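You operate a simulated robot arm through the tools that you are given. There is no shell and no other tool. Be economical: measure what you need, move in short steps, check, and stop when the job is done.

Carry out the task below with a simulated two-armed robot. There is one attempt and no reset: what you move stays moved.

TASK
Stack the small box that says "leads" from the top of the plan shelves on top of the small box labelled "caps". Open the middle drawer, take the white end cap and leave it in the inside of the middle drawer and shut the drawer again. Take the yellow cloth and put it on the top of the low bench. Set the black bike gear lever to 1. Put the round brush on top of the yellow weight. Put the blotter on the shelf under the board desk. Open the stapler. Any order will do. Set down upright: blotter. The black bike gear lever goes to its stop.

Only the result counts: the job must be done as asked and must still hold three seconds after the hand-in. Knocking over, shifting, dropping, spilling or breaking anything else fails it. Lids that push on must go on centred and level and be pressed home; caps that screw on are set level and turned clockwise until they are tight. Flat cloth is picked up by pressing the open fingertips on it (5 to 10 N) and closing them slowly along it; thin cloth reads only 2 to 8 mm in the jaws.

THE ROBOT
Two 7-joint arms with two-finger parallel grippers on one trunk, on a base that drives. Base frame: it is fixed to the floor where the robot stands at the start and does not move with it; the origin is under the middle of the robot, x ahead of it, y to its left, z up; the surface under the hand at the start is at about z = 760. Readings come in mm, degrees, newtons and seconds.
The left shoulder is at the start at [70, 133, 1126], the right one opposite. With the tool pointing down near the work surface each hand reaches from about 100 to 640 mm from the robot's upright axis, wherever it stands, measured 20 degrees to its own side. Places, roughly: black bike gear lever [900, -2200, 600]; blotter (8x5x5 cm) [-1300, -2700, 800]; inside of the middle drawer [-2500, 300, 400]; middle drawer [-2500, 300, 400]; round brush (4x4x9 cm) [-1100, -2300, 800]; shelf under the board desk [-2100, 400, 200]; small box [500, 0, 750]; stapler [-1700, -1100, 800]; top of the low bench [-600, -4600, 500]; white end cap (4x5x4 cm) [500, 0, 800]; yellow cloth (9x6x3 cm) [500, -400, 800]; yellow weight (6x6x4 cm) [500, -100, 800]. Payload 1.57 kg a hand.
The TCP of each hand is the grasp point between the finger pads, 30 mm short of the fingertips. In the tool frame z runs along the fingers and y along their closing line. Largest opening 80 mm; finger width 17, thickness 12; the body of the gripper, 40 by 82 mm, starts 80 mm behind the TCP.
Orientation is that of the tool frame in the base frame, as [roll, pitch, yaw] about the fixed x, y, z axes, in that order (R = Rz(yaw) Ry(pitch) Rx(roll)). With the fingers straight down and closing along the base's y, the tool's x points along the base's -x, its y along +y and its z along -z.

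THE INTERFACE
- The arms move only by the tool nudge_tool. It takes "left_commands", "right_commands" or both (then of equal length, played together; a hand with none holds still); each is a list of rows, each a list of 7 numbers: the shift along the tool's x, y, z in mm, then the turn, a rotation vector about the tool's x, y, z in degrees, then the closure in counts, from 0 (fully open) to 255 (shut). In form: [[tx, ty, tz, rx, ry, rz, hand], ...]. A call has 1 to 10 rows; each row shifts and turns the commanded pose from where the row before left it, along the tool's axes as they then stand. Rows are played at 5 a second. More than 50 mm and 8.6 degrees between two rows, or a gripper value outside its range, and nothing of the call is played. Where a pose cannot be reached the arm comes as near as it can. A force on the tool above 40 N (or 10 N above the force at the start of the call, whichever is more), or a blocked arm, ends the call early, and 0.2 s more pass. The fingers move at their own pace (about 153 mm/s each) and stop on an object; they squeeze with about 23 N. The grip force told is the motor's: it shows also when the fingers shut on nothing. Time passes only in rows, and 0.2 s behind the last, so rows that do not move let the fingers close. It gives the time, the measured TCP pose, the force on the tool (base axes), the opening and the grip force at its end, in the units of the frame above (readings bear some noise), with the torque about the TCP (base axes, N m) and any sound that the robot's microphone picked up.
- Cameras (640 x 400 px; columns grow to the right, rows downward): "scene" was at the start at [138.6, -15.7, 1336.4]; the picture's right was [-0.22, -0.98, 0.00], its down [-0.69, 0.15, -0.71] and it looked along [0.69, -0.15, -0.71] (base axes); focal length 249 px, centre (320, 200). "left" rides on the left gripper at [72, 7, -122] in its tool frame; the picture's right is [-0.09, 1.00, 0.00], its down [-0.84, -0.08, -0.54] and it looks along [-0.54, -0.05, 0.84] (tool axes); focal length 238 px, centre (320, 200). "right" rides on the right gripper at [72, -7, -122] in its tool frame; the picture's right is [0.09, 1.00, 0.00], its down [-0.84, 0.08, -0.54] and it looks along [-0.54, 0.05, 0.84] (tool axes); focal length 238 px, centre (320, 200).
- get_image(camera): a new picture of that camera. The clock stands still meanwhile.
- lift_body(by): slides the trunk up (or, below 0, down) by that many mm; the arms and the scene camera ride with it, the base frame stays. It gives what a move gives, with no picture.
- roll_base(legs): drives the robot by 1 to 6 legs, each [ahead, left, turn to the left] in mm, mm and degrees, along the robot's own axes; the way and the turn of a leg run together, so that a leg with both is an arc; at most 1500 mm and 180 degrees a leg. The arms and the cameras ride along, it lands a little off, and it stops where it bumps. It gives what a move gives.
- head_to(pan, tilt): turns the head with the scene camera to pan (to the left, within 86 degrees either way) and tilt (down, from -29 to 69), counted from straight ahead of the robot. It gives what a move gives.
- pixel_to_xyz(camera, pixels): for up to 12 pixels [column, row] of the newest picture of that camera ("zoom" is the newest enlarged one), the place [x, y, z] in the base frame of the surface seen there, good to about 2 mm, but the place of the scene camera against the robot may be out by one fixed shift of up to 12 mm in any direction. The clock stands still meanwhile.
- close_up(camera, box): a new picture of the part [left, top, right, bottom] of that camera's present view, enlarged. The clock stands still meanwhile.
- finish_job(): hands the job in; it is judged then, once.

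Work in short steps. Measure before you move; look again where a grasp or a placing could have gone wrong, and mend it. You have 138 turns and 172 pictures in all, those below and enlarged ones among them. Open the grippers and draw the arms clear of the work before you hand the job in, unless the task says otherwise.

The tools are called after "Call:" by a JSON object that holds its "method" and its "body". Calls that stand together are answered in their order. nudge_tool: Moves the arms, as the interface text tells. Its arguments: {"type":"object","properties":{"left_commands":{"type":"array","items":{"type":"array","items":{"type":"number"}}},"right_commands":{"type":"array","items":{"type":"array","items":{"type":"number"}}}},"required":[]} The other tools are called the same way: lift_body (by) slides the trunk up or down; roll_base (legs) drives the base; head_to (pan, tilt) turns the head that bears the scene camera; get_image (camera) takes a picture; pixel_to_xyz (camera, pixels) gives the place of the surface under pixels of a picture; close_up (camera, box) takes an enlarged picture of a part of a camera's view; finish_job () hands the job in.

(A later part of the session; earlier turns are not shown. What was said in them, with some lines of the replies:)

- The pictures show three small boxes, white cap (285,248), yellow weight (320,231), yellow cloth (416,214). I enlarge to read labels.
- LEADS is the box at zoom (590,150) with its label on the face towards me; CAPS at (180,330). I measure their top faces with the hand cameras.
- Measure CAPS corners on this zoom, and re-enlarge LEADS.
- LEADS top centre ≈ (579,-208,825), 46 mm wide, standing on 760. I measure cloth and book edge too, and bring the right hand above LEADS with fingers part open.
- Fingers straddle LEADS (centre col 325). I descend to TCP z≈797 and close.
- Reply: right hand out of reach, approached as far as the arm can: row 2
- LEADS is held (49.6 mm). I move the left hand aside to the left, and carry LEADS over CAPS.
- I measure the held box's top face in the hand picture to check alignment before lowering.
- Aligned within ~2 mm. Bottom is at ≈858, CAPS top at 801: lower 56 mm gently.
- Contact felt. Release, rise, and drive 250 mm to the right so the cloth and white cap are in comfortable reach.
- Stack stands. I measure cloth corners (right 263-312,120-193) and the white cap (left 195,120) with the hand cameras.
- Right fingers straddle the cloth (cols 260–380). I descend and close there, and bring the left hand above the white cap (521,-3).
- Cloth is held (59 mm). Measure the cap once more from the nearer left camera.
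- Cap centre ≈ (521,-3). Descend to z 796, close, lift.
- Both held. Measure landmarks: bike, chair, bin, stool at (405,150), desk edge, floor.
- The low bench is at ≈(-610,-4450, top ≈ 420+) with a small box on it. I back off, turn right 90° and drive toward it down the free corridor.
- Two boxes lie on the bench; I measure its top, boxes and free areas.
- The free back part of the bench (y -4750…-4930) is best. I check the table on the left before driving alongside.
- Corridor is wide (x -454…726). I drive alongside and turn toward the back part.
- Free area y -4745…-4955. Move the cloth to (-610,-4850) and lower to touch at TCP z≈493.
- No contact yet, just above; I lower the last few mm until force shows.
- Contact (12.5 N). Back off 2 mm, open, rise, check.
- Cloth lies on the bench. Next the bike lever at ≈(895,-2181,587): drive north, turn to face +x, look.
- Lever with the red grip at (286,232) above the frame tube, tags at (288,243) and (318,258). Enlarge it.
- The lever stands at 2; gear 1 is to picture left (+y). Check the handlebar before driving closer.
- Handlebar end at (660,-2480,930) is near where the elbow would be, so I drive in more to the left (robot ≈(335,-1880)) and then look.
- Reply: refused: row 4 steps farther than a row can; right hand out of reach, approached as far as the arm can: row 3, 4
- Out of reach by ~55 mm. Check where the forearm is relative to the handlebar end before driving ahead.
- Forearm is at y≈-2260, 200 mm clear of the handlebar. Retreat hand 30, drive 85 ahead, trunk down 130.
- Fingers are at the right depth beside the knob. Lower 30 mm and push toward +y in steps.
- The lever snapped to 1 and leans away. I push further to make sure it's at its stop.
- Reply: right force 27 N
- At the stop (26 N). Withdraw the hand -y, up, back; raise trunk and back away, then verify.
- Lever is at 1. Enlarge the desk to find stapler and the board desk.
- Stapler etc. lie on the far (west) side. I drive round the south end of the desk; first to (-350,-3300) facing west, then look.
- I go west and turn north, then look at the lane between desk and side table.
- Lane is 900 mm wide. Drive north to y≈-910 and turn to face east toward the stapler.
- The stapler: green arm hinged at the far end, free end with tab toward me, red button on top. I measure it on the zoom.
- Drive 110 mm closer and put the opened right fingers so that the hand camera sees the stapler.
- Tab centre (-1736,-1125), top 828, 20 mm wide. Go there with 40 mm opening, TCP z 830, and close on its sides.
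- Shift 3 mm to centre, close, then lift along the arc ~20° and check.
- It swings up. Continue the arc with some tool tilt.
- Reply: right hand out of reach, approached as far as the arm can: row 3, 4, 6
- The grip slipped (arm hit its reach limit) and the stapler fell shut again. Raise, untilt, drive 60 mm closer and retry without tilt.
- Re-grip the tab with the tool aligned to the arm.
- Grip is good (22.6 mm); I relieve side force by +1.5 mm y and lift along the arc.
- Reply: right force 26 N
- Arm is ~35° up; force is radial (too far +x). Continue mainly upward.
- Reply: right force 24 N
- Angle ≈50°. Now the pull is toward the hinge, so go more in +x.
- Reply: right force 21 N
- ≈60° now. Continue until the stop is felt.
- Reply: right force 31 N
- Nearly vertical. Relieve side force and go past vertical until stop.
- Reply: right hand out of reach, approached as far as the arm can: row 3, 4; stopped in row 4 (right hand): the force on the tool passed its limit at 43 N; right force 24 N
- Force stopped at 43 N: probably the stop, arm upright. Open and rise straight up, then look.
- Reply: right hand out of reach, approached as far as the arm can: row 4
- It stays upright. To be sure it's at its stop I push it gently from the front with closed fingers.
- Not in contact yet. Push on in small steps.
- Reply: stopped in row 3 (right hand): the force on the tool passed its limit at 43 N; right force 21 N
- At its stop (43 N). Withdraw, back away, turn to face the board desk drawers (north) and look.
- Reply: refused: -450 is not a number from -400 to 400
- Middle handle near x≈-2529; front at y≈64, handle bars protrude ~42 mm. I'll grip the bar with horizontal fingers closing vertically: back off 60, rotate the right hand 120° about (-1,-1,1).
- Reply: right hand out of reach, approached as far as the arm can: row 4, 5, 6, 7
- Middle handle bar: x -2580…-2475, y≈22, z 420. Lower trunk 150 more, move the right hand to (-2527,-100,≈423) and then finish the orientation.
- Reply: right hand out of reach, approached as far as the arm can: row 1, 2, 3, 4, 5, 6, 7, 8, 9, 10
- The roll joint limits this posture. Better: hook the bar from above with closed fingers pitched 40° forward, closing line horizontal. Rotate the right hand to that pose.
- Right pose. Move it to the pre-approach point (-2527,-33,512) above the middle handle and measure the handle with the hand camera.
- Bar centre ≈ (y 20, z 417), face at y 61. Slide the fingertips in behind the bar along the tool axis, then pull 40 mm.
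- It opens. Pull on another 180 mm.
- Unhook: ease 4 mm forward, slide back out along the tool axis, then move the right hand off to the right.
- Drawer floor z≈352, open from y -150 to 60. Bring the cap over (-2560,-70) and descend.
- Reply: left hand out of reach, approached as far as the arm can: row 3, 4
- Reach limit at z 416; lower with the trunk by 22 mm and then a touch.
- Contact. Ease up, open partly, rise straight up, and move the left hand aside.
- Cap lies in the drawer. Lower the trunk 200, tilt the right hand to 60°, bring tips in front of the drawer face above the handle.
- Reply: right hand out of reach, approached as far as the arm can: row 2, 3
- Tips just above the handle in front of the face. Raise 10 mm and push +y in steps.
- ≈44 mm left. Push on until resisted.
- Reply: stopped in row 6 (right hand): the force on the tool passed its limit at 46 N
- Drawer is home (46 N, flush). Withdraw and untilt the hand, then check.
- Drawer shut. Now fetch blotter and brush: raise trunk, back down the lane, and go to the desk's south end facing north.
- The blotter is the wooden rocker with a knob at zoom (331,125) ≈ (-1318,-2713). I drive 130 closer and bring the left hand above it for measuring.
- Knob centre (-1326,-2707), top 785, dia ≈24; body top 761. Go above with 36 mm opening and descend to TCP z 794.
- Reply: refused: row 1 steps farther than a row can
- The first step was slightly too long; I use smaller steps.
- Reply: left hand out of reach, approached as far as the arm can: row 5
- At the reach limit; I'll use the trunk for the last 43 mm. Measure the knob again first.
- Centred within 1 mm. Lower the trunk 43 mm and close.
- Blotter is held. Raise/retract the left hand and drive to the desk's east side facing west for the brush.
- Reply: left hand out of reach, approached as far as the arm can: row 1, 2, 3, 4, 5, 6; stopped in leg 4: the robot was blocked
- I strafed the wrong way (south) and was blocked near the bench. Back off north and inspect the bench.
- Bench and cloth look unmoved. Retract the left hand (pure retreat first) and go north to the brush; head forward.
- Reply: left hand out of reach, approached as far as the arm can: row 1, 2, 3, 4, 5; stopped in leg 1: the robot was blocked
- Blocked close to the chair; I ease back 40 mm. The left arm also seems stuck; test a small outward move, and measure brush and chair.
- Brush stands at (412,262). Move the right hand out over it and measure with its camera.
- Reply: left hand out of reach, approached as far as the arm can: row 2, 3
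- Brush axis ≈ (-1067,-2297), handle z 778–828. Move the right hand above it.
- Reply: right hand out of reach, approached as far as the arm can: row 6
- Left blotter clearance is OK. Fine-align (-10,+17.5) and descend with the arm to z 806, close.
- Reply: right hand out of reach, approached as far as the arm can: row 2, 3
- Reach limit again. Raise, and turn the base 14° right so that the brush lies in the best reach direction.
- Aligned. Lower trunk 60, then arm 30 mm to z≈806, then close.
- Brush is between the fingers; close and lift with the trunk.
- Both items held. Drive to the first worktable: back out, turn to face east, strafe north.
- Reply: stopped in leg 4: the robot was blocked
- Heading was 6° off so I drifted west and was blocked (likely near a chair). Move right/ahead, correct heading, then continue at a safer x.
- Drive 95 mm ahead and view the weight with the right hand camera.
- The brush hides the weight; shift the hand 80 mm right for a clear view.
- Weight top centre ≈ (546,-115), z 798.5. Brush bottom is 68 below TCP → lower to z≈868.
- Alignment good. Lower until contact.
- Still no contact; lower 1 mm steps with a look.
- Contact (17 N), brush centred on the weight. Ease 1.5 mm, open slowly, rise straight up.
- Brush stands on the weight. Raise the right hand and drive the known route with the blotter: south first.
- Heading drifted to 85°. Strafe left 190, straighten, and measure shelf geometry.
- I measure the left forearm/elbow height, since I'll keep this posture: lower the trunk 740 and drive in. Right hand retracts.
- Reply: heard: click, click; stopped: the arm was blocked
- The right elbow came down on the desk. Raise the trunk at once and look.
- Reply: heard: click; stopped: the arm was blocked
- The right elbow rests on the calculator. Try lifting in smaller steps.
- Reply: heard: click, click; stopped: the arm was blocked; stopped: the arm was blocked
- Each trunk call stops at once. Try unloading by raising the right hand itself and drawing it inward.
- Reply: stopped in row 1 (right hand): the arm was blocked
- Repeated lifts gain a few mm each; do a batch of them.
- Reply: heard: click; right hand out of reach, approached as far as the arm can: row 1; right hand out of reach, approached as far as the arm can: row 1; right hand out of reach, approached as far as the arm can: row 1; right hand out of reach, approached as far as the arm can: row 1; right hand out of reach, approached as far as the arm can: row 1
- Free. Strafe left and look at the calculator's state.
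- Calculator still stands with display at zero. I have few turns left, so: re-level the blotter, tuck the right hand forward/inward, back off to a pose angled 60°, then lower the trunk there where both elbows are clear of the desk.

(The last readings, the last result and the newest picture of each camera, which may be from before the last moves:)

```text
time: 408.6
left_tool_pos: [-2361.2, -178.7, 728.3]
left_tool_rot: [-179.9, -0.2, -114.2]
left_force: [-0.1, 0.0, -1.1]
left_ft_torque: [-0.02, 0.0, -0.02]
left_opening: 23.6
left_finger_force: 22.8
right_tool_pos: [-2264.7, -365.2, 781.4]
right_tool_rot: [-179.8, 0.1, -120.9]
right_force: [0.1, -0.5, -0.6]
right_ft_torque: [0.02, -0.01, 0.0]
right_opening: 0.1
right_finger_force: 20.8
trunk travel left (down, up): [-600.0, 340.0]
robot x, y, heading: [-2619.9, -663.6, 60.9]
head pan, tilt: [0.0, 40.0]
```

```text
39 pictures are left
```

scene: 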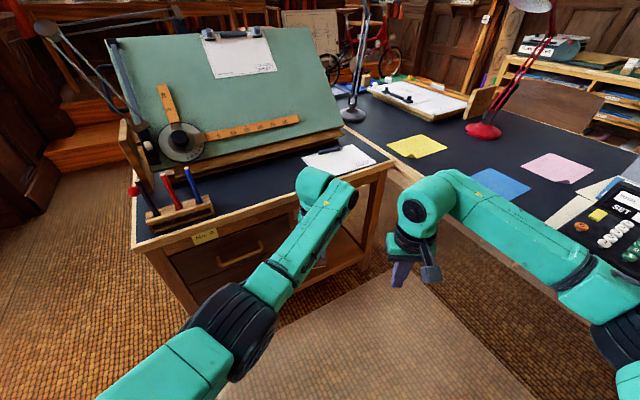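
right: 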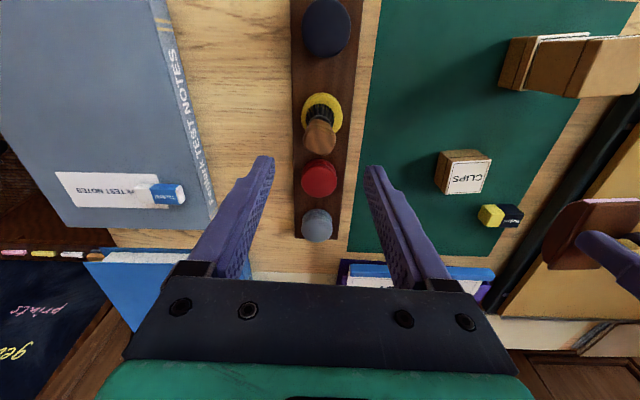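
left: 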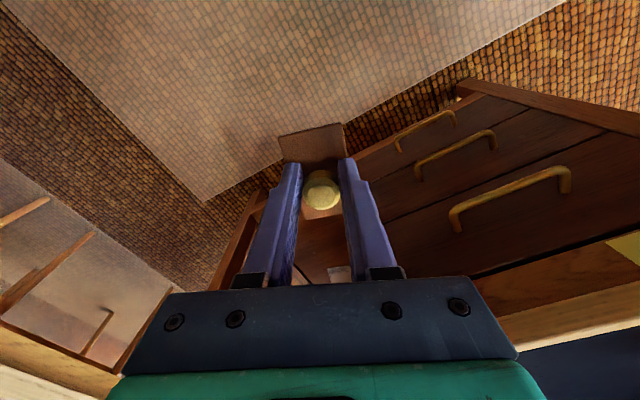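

All level and clear. Lower further to TCP≈260 here, and measure the right elbow for the drive-in.

Call:
{"method": "pixel_to_xyz", "body": {"camera": "scene", "pixels": [[600, 280], [625, 320], [630, 350], [560, 250], [250, 310], [320, 200]]}}

Call:
{"method": "lift_body", "body": {"by": -380}}

Call:
{"method": "lift_body", "body": {"by": -85}}

Call:
{"method": "get_image", "body": {"camera": "scene"}}

Call:
{"method": "pixel_to_xyz", "body": {"camera": "scene", "pixels": [[600, 280], [630, 330], [560, 250], [320, 180]]}}

```text
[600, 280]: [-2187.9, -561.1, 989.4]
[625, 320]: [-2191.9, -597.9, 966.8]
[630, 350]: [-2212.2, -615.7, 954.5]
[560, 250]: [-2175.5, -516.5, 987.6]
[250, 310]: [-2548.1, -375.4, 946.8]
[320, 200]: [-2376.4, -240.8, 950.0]
```

```text
time: 412.2
left_tool_pos: [-2360.9, -178.2, 348.6]
left_tool_rot: [-180.0, 0.0, -114.2]
left_force: [0.0, -0.1, -0.3]
left_ft_torque: [0.02, 0.0, 0.0]
left_opening: 24.0
left_finger_force: 22.5
right_tool_pos: [-2263.5, -367.5, 402.8]
right_tool_rot: [-179.9, 0.1, -120.9]
right_force: [0.3, -0.3, -0.8]
right_ft_torque: [0.02, 0.0, 0.0]
right_opening: 0.0
right_finger_force: 21.0
trunk travel left (down, up): [-220.0, 720.0]
robot x, y, heading: [-2621.6, -662.7, 61.0]
head pan, tilt: [0.0, 40.0]
```

```text
time: 413.4
left_tool_pos: [-2361.1, -180.0, 264.2]
left_tool_rot: [-179.8, 0.0, -114.1]
left_force: [-0.2, 0.8, -0.7]
left_ft_torque: [0.01, 0.03, -0.02]
left_opening: 23.8
left_finger_force: 22.7
right_tool_pos: [-2263.5, -365.6, 317.1]
right_tool_rot: [-179.8, 0.1, -120.9]
right_force: [0.3, -0.4, 0.8]
right_ft_torque: [-0.02, -0.01, -0.01]
right_opening: 0.3
right_finger_force: 21.7
trunk travel left (down, up): [-135.0, 805.0]
robot x, y, heading: [-2623.4, -665.9, 61.0]
head pan, tilt: [0.0, 40.0]
```

```text
38 pictures are left
```

scene: 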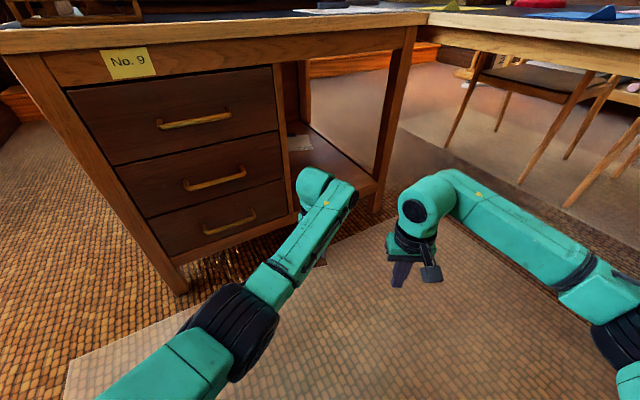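

```text
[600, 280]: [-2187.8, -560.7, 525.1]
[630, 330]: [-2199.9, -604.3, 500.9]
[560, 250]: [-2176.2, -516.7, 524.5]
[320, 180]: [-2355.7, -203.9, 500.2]
```

Elbows stay clear (right ≈-2180 → -1990, left elbow y ≈ -70). Drive in along the heading.

Call:
{"method": "roll_base", "body": {"legs": [[345, -15, 0]]}}

Call:
{"method": "get_image", "body": {"camera": "left"}}

Call:
{"method": "pixel_to_xyz", "body": {"camera": "left", "pixels": [[240, 140], [400, 140], [320, 110], [320, 90], [420, 180], [230, 180]]}}

Call:
{"method": "get_image", "body": {"camera": "scene"}}

```text
time: 415.7
left_tool_pos: [-2172.5, 113.0, 263.9]
left_tool_rot: [-179.9, -0.1, -114.8]
left_force: [0.5, -0.1, -0.4]
left_ft_torque: [-0.01, 0.02, 0.03]
left_opening: 24.1
left_finger_force: 22.7
right_tool_pos: [-2078.1, -75.1, 316.6]
right_tool_rot: [-179.8, 0.2, -121.5]
right_force: [0.5, 0.0, 0.5]
right_ft_torque: [-0.04, -0.03, -0.01]
right_opening: 0.0
right_finger_force: 21.0
trunk travel left (down, up): [-135.0, 805.0]
robot x, y, heading: [-2437.8, -370.6, 60.3]
head pan, tilt: [0.0, 40.0]
```

```text
37 pictures are left
```

left: 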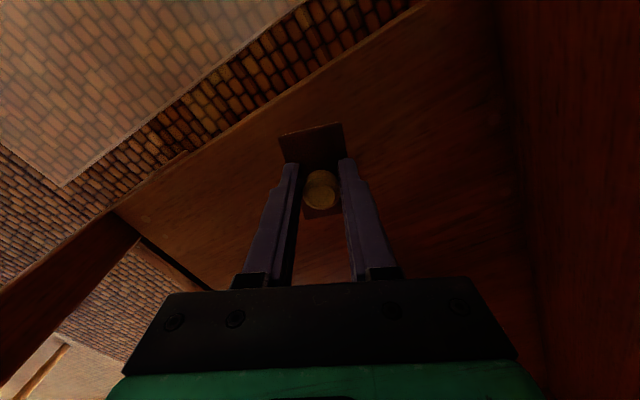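

```text
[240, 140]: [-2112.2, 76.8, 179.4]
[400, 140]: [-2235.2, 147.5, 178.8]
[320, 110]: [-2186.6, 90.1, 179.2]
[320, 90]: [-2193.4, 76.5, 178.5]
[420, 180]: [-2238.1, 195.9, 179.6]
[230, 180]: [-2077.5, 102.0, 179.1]
```

```text
36 pictures are left
```

scene: 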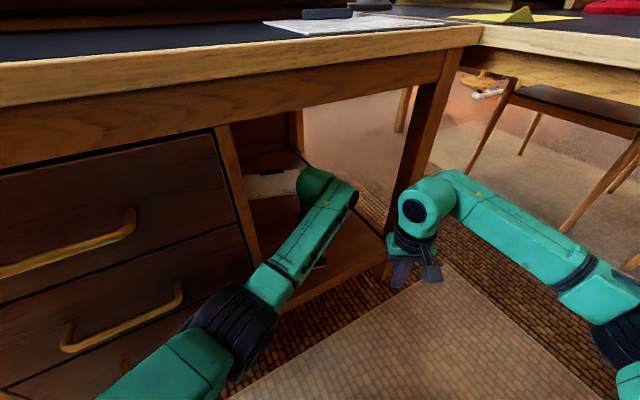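

Over the shelf (z 179, front edge y≈66). Go 25 mm deeper, then lower by trunk.

Call:
{"method": "nudge_tool", "body": {"left_commands": [[-12, 0, 0, 0, 0, 0, 255], [-13, 0, 0, 0, 0, 0, 255]]}}

Call:
{"method": "lift_body", "body": {"by": -26}}

Call:
{"method": "lift_body", "body": {"by": -2}}

Call:
{"method": "get_image", "body": {"camera": "left"}}

```text
time: 416.3
left_tool_pos: [-2162.5, 135.0, 264.1]
left_tool_rot: [-180.0, 0.0, -114.8]
left_force: [-0.3, 0.2, -0.9]
left_ft_torque: [-0.01, 0.04, -0.01]
left_opening: 23.8
left_finger_force: 23.0
right_tool_pos: [-2078.1, -74.8, 317.0]
right_tool_rot: [-179.7, 0.1, -121.5]
right_force: [0.5, -0.4, -1.0]
right_ft_torque: [-0.02, 0.01, -0.01]
right_opening: 0.0
right_finger_force: 20.9
trunk travel left (down, up): [-135.0, 805.0]
robot x, y, heading: [-2433.6, -369.5, 60.4]
head pan, tilt: [0.0, 40.0]
```

```text
time: 417.0
left_tool_pos: [-2162.3, 136.0, 237.2]
left_tool_rot: [-179.9, -0.1, -114.9]
left_force: [0.0, -0.2, -1.0]
left_ft_torque: [0.02, 0.04, 0.01]
left_opening: 23.8
left_finger_force: 22.5
right_tool_pos: [-2078.0, -74.7, 290.9]
right_tool_rot: [-179.9, 0.2, -121.5]
right_force: [-0.2, -0.3, 0.0]
right_ft_torque: [-0.03, 0.02, -0.03]
right_opening: 0.2
right_finger_force: 21.0
trunk travel left (down, up): [-109.0, 831.0]
robot x, y, heading: [-2434.6, -370.4, 60.1]
head pan, tilt: [0.0, 40.0]
```

```text
time: 417.5
left_tool_pos: [-2163.7, 135.4, 236.1]
left_tool_rot: [-179.9, 0.0, -114.8]
left_force: [0.1, -0.3, -0.8]
left_ft_torque: [-0.02, 0.0, 0.0]
left_opening: 24.1
left_finger_force: 23.3
right_tool_pos: [-2077.0, -74.2, 289.0]
right_tool_rot: [-179.8, 0.1, -121.5]
right_force: [0.8, -0.3, 0.6]
right_ft_torque: [-0.01, -0.01, 0.03]
right_opening: 0.0
right_finger_force: 21.6
trunk travel left (down, up): [-107.0, 833.0]
robot x, y, heading: [-2438.2, -366.5, 60.2]
head pan, tilt: [0.0, 40.0]
```

```text
35 pictures are left
```

left: 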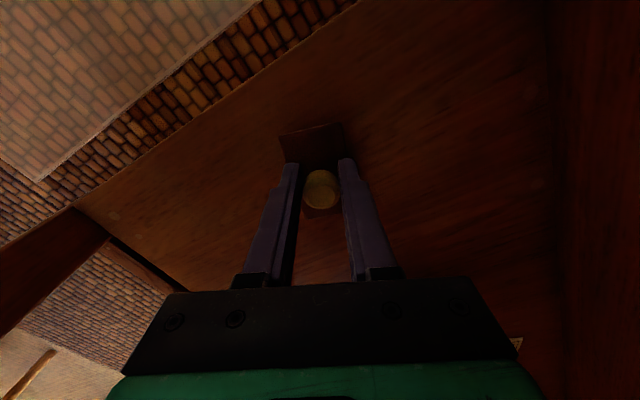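

Just above the shelf, no contact yet. Lower in 1 mm steps (several calls) and read the force.

Call:
{"method": "nudge_tool", "body": {"left_commands": [[0, 0, 1, 0, 0, 0, 255], [0, 0, 1, 0, 0, 0, 255], [0, 0, 0.7, 0, 0, 0, 255]]}}

Call:
{"method": "nudge_tool", "body": {"left_commands": [[0, 0, 0.6, 0, 0, 0, 255]]}}

```text
time: 418.3
left_tool_pos: [-2162.2, 135.5, 234.3]
left_tool_rot: [-179.9, 0.2, -114.9]
left_force: [2.6, 2.3, 7.2]
left_ft_torque: [0.39, -0.21, -0.04]
left_opening: 24.0
left_finger_force: 23.6
right_tool_pos: [-2079.1, -74.2, 290.0]
right_tool_rot: [-179.9, 0.1, -121.5]
right_force: [-0.8, -0.3, 0.0]
right_ft_torque: [0.01, 0.0, -0.02]
right_opening: 0.0
right_finger_force: 21.4
trunk travel left (down, up): [-107.0, 833.0]
robot x, y, heading: [-2436.3, -366.6, 60.2]
head pan, tilt: [0.0, 40.0]
```

```text
time: 418.7
left_tool_pos: [-2162.9, 134.5, 235.1]
left_tool_rot: [-179.8, 0.3, -114.8]
left_force: [1.4, -1.9, 15.9]
left_ft_torque: [0.39, -0.2, -0.05]
left_opening: 24.0
left_finger_force: 23.5
right_tool_pos: [-2079.0, -75.9, 290.1]
right_tool_rot: [-179.9, 0.3, -121.5]
right_force: [-0.8, 0.2, -0.3]
right_ft_torque: [-0.02, 0.04, -0.01]
right_opening: 0.0
right_finger_force: 21.7
trunk travel left (down, up): [-107.0, 833.0]
robot x, y, heading: [-2435.3, -367.7, 60.4]
head pan, tilt: [0.0, 40.0]
```

Contact (16 N). Open, rise 60 mm, and look.

Call:
{"method": "nudge_tool", "body": {"left_commands": [[0, 0, -1, 0, 0, 0, 255], [0, 0, 0, 0, 0, 0, 140], [0, 0, 0, 0, 0, 0, 100], [0, 0, 0, 0, 0, 0, 100]]}}

Call:
{"method": "lift_body", "body": {"by": 60}}

Call:
{"method": "get_image", "body": {"camera": "left"}}

```text
time: 419.7
left_tool_pos: [-2163.6, 134.3, 232.0]
left_tool_rot: [-179.9, -0.2, -114.8]
left_force: [0.0, -0.5, -0.1]
left_ft_torque: [-0.04, -0.02, 0.0]
left_opening: 48.6
left_finger_force: 0.1
right_tool_pos: [-2079.1, -74.6, 289.2]
right_tool_rot: [-179.9, 0.2, -121.6]
right_force: [-0.1, -0.4, 0.6]
right_ft_torque: [-0.02, -0.01, 0.01]
right_opening: 0.0
right_finger_force: 20.9
trunk travel left (down, up): [-107.0, 833.0]
robot x, y, heading: [-2439.3, -365.6, 60.2]
head pan, tilt: [0.0, 40.0]
```

```text
time: 420.7
left_tool_pos: [-2163.1, 135.1, 293.4]
left_tool_rot: [-179.9, -0.2, -114.9]
left_force: [0.1, -0.5, 0.6]
left_ft_torque: [-0.01, -0.01, -0.02]
left_opening: 48.7
left_finger_force: 0.0
right_tool_pos: [-2078.6, -73.8, 348.3]
right_tool_rot: [-179.9, 0.2, -121.5]
right_force: [0.0, 0.7, -0.2]
right_ft_torque: [0.0, 0.0, 0.02]
right_opening: 0.0
right_finger_force: 21.5
trunk travel left (down, up): [-167.0, 773.0]
robot x, y, heading: [-2440.8, -369.6, 60.1]
head pan, tilt: [0.0, 40.0]
```

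```text
34 pictures are left
```

left: 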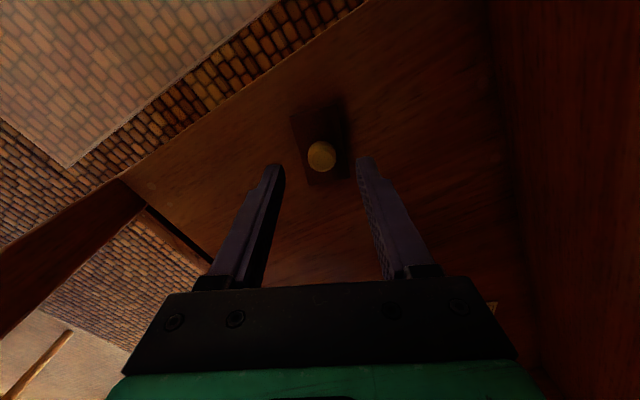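

Blotter stands upright on the shelf. Back out, open the right hand, and take a final look at the drawers.

Call:
{"method": "roll_base", "body": {"legs": [[-360, 0, 0]]}}

Call:
{"method": "nudge_tool", "body": {"right_commands": [[0, 0, 0, 0, 0, 0, 0], [0, 0, 0, 0, 0, 0, 0]], "left_commands": [[0, 0, 0, 0, 0, 0, 0], [0, 0, 0, 0, 0, 0, 0]]}}

Call:
{"method": "get_image", "body": {"camera": "scene"}}

```text
time: 423.1
left_tool_pos: [-2343.7, -181.7, 293.2]
left_tool_rot: [-179.9, 0.0, -115.0]
left_force: [-0.4, -0.1, 0.1]
left_ft_torque: [-0.02, 0.03, 0.01]
left_opening: 48.4
left_finger_force: 0.0
right_tool_pos: [-2259.3, -392.6, 349.5]
right_tool_rot: [-179.8, 0.1, -121.7]
right_force: [0.3, -0.1, -0.7]
right_ft_torque: [-0.02, -0.02, 0.01]
right_opening: 0.2
right_finger_force: 21.7
trunk travel left (down, up): [-167.0, 773.0]
robot x, y, heading: [-2618.1, -686.5, 60.0]
head pan, tilt: [0.0, 40.0]
```

```text
time: 423.7
left_tool_pos: [-2342.4, -182.4, 292.9]
left_tool_rot: [-180.0, 0.1, -114.9]
left_force: [-0.1, 0.4, 0.8]
left_ft_torque: [0.0, 0.0, -0.03]
left_opening: 80.0
left_finger_force: 0.0
right_tool_pos: [-2258.4, -391.0, 348.7]
right_tool_rot: [-179.9, 0.0, -121.7]
right_force: [0.5, -1.0, 0.2]
right_ft_torque: [-0.02, 0.02, -0.01]
right_opening: 80.0
right_finger_force: 0.1
trunk travel left (down, up): [-167.0, 773.0]
robot x, y, heading: [-2616.9, -688.0, 60.4]
head pan, tilt: [0.0, 40.0]
```

```text
33 pictures are left
5 turns are left
```

scene: 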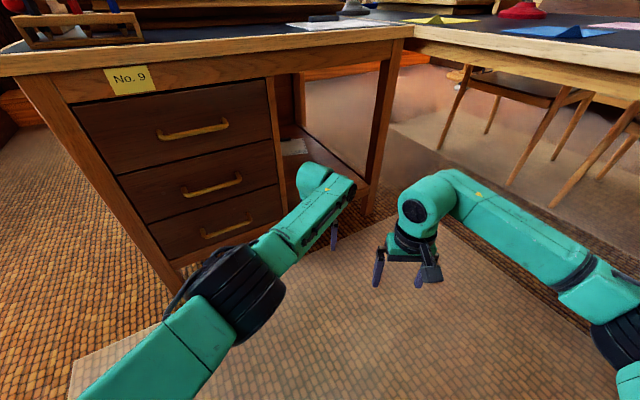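

The drawers are shut, the blotter is on the shelf, and both hands are open and clear. Handing in.

Call:
{"method": "finish_job", "body": {}}

```text
The job is handed in.
```

I handed the job in with all seven tasks done, but I had contact with other things on the way that may count against it.

**Tasks:**
- **Leads box:** it is stacked on the caps box.
- **White end cap:** it is inside the middle drawer, and the drawer is shut.
- **Yellow cloth:** it is on top of the low bench.
- **Bike gear lever:** it is at 1, against its stop.
- **Round brush:** it is standing on the yellow weight.
- **Blotter:** it is upright on the shelf under the board desk.
- **Stapler:** it is open, with its arm at the stop.

**Contact:**
- **Calculator on the desk:** as I lowered the trunk near the shelf, my right elbow came down on it and I heard several clicks. It still stood afterwards with the visible part of its display at zero, but I could not check whether it had moved.
- **Low bench:** the base was blocked next to it once. The bench and the cloth looked unmoved afterwards.
- **Chairs:** the base was also blocked twice near chairs. I could not confirm they stayed exactly in place.
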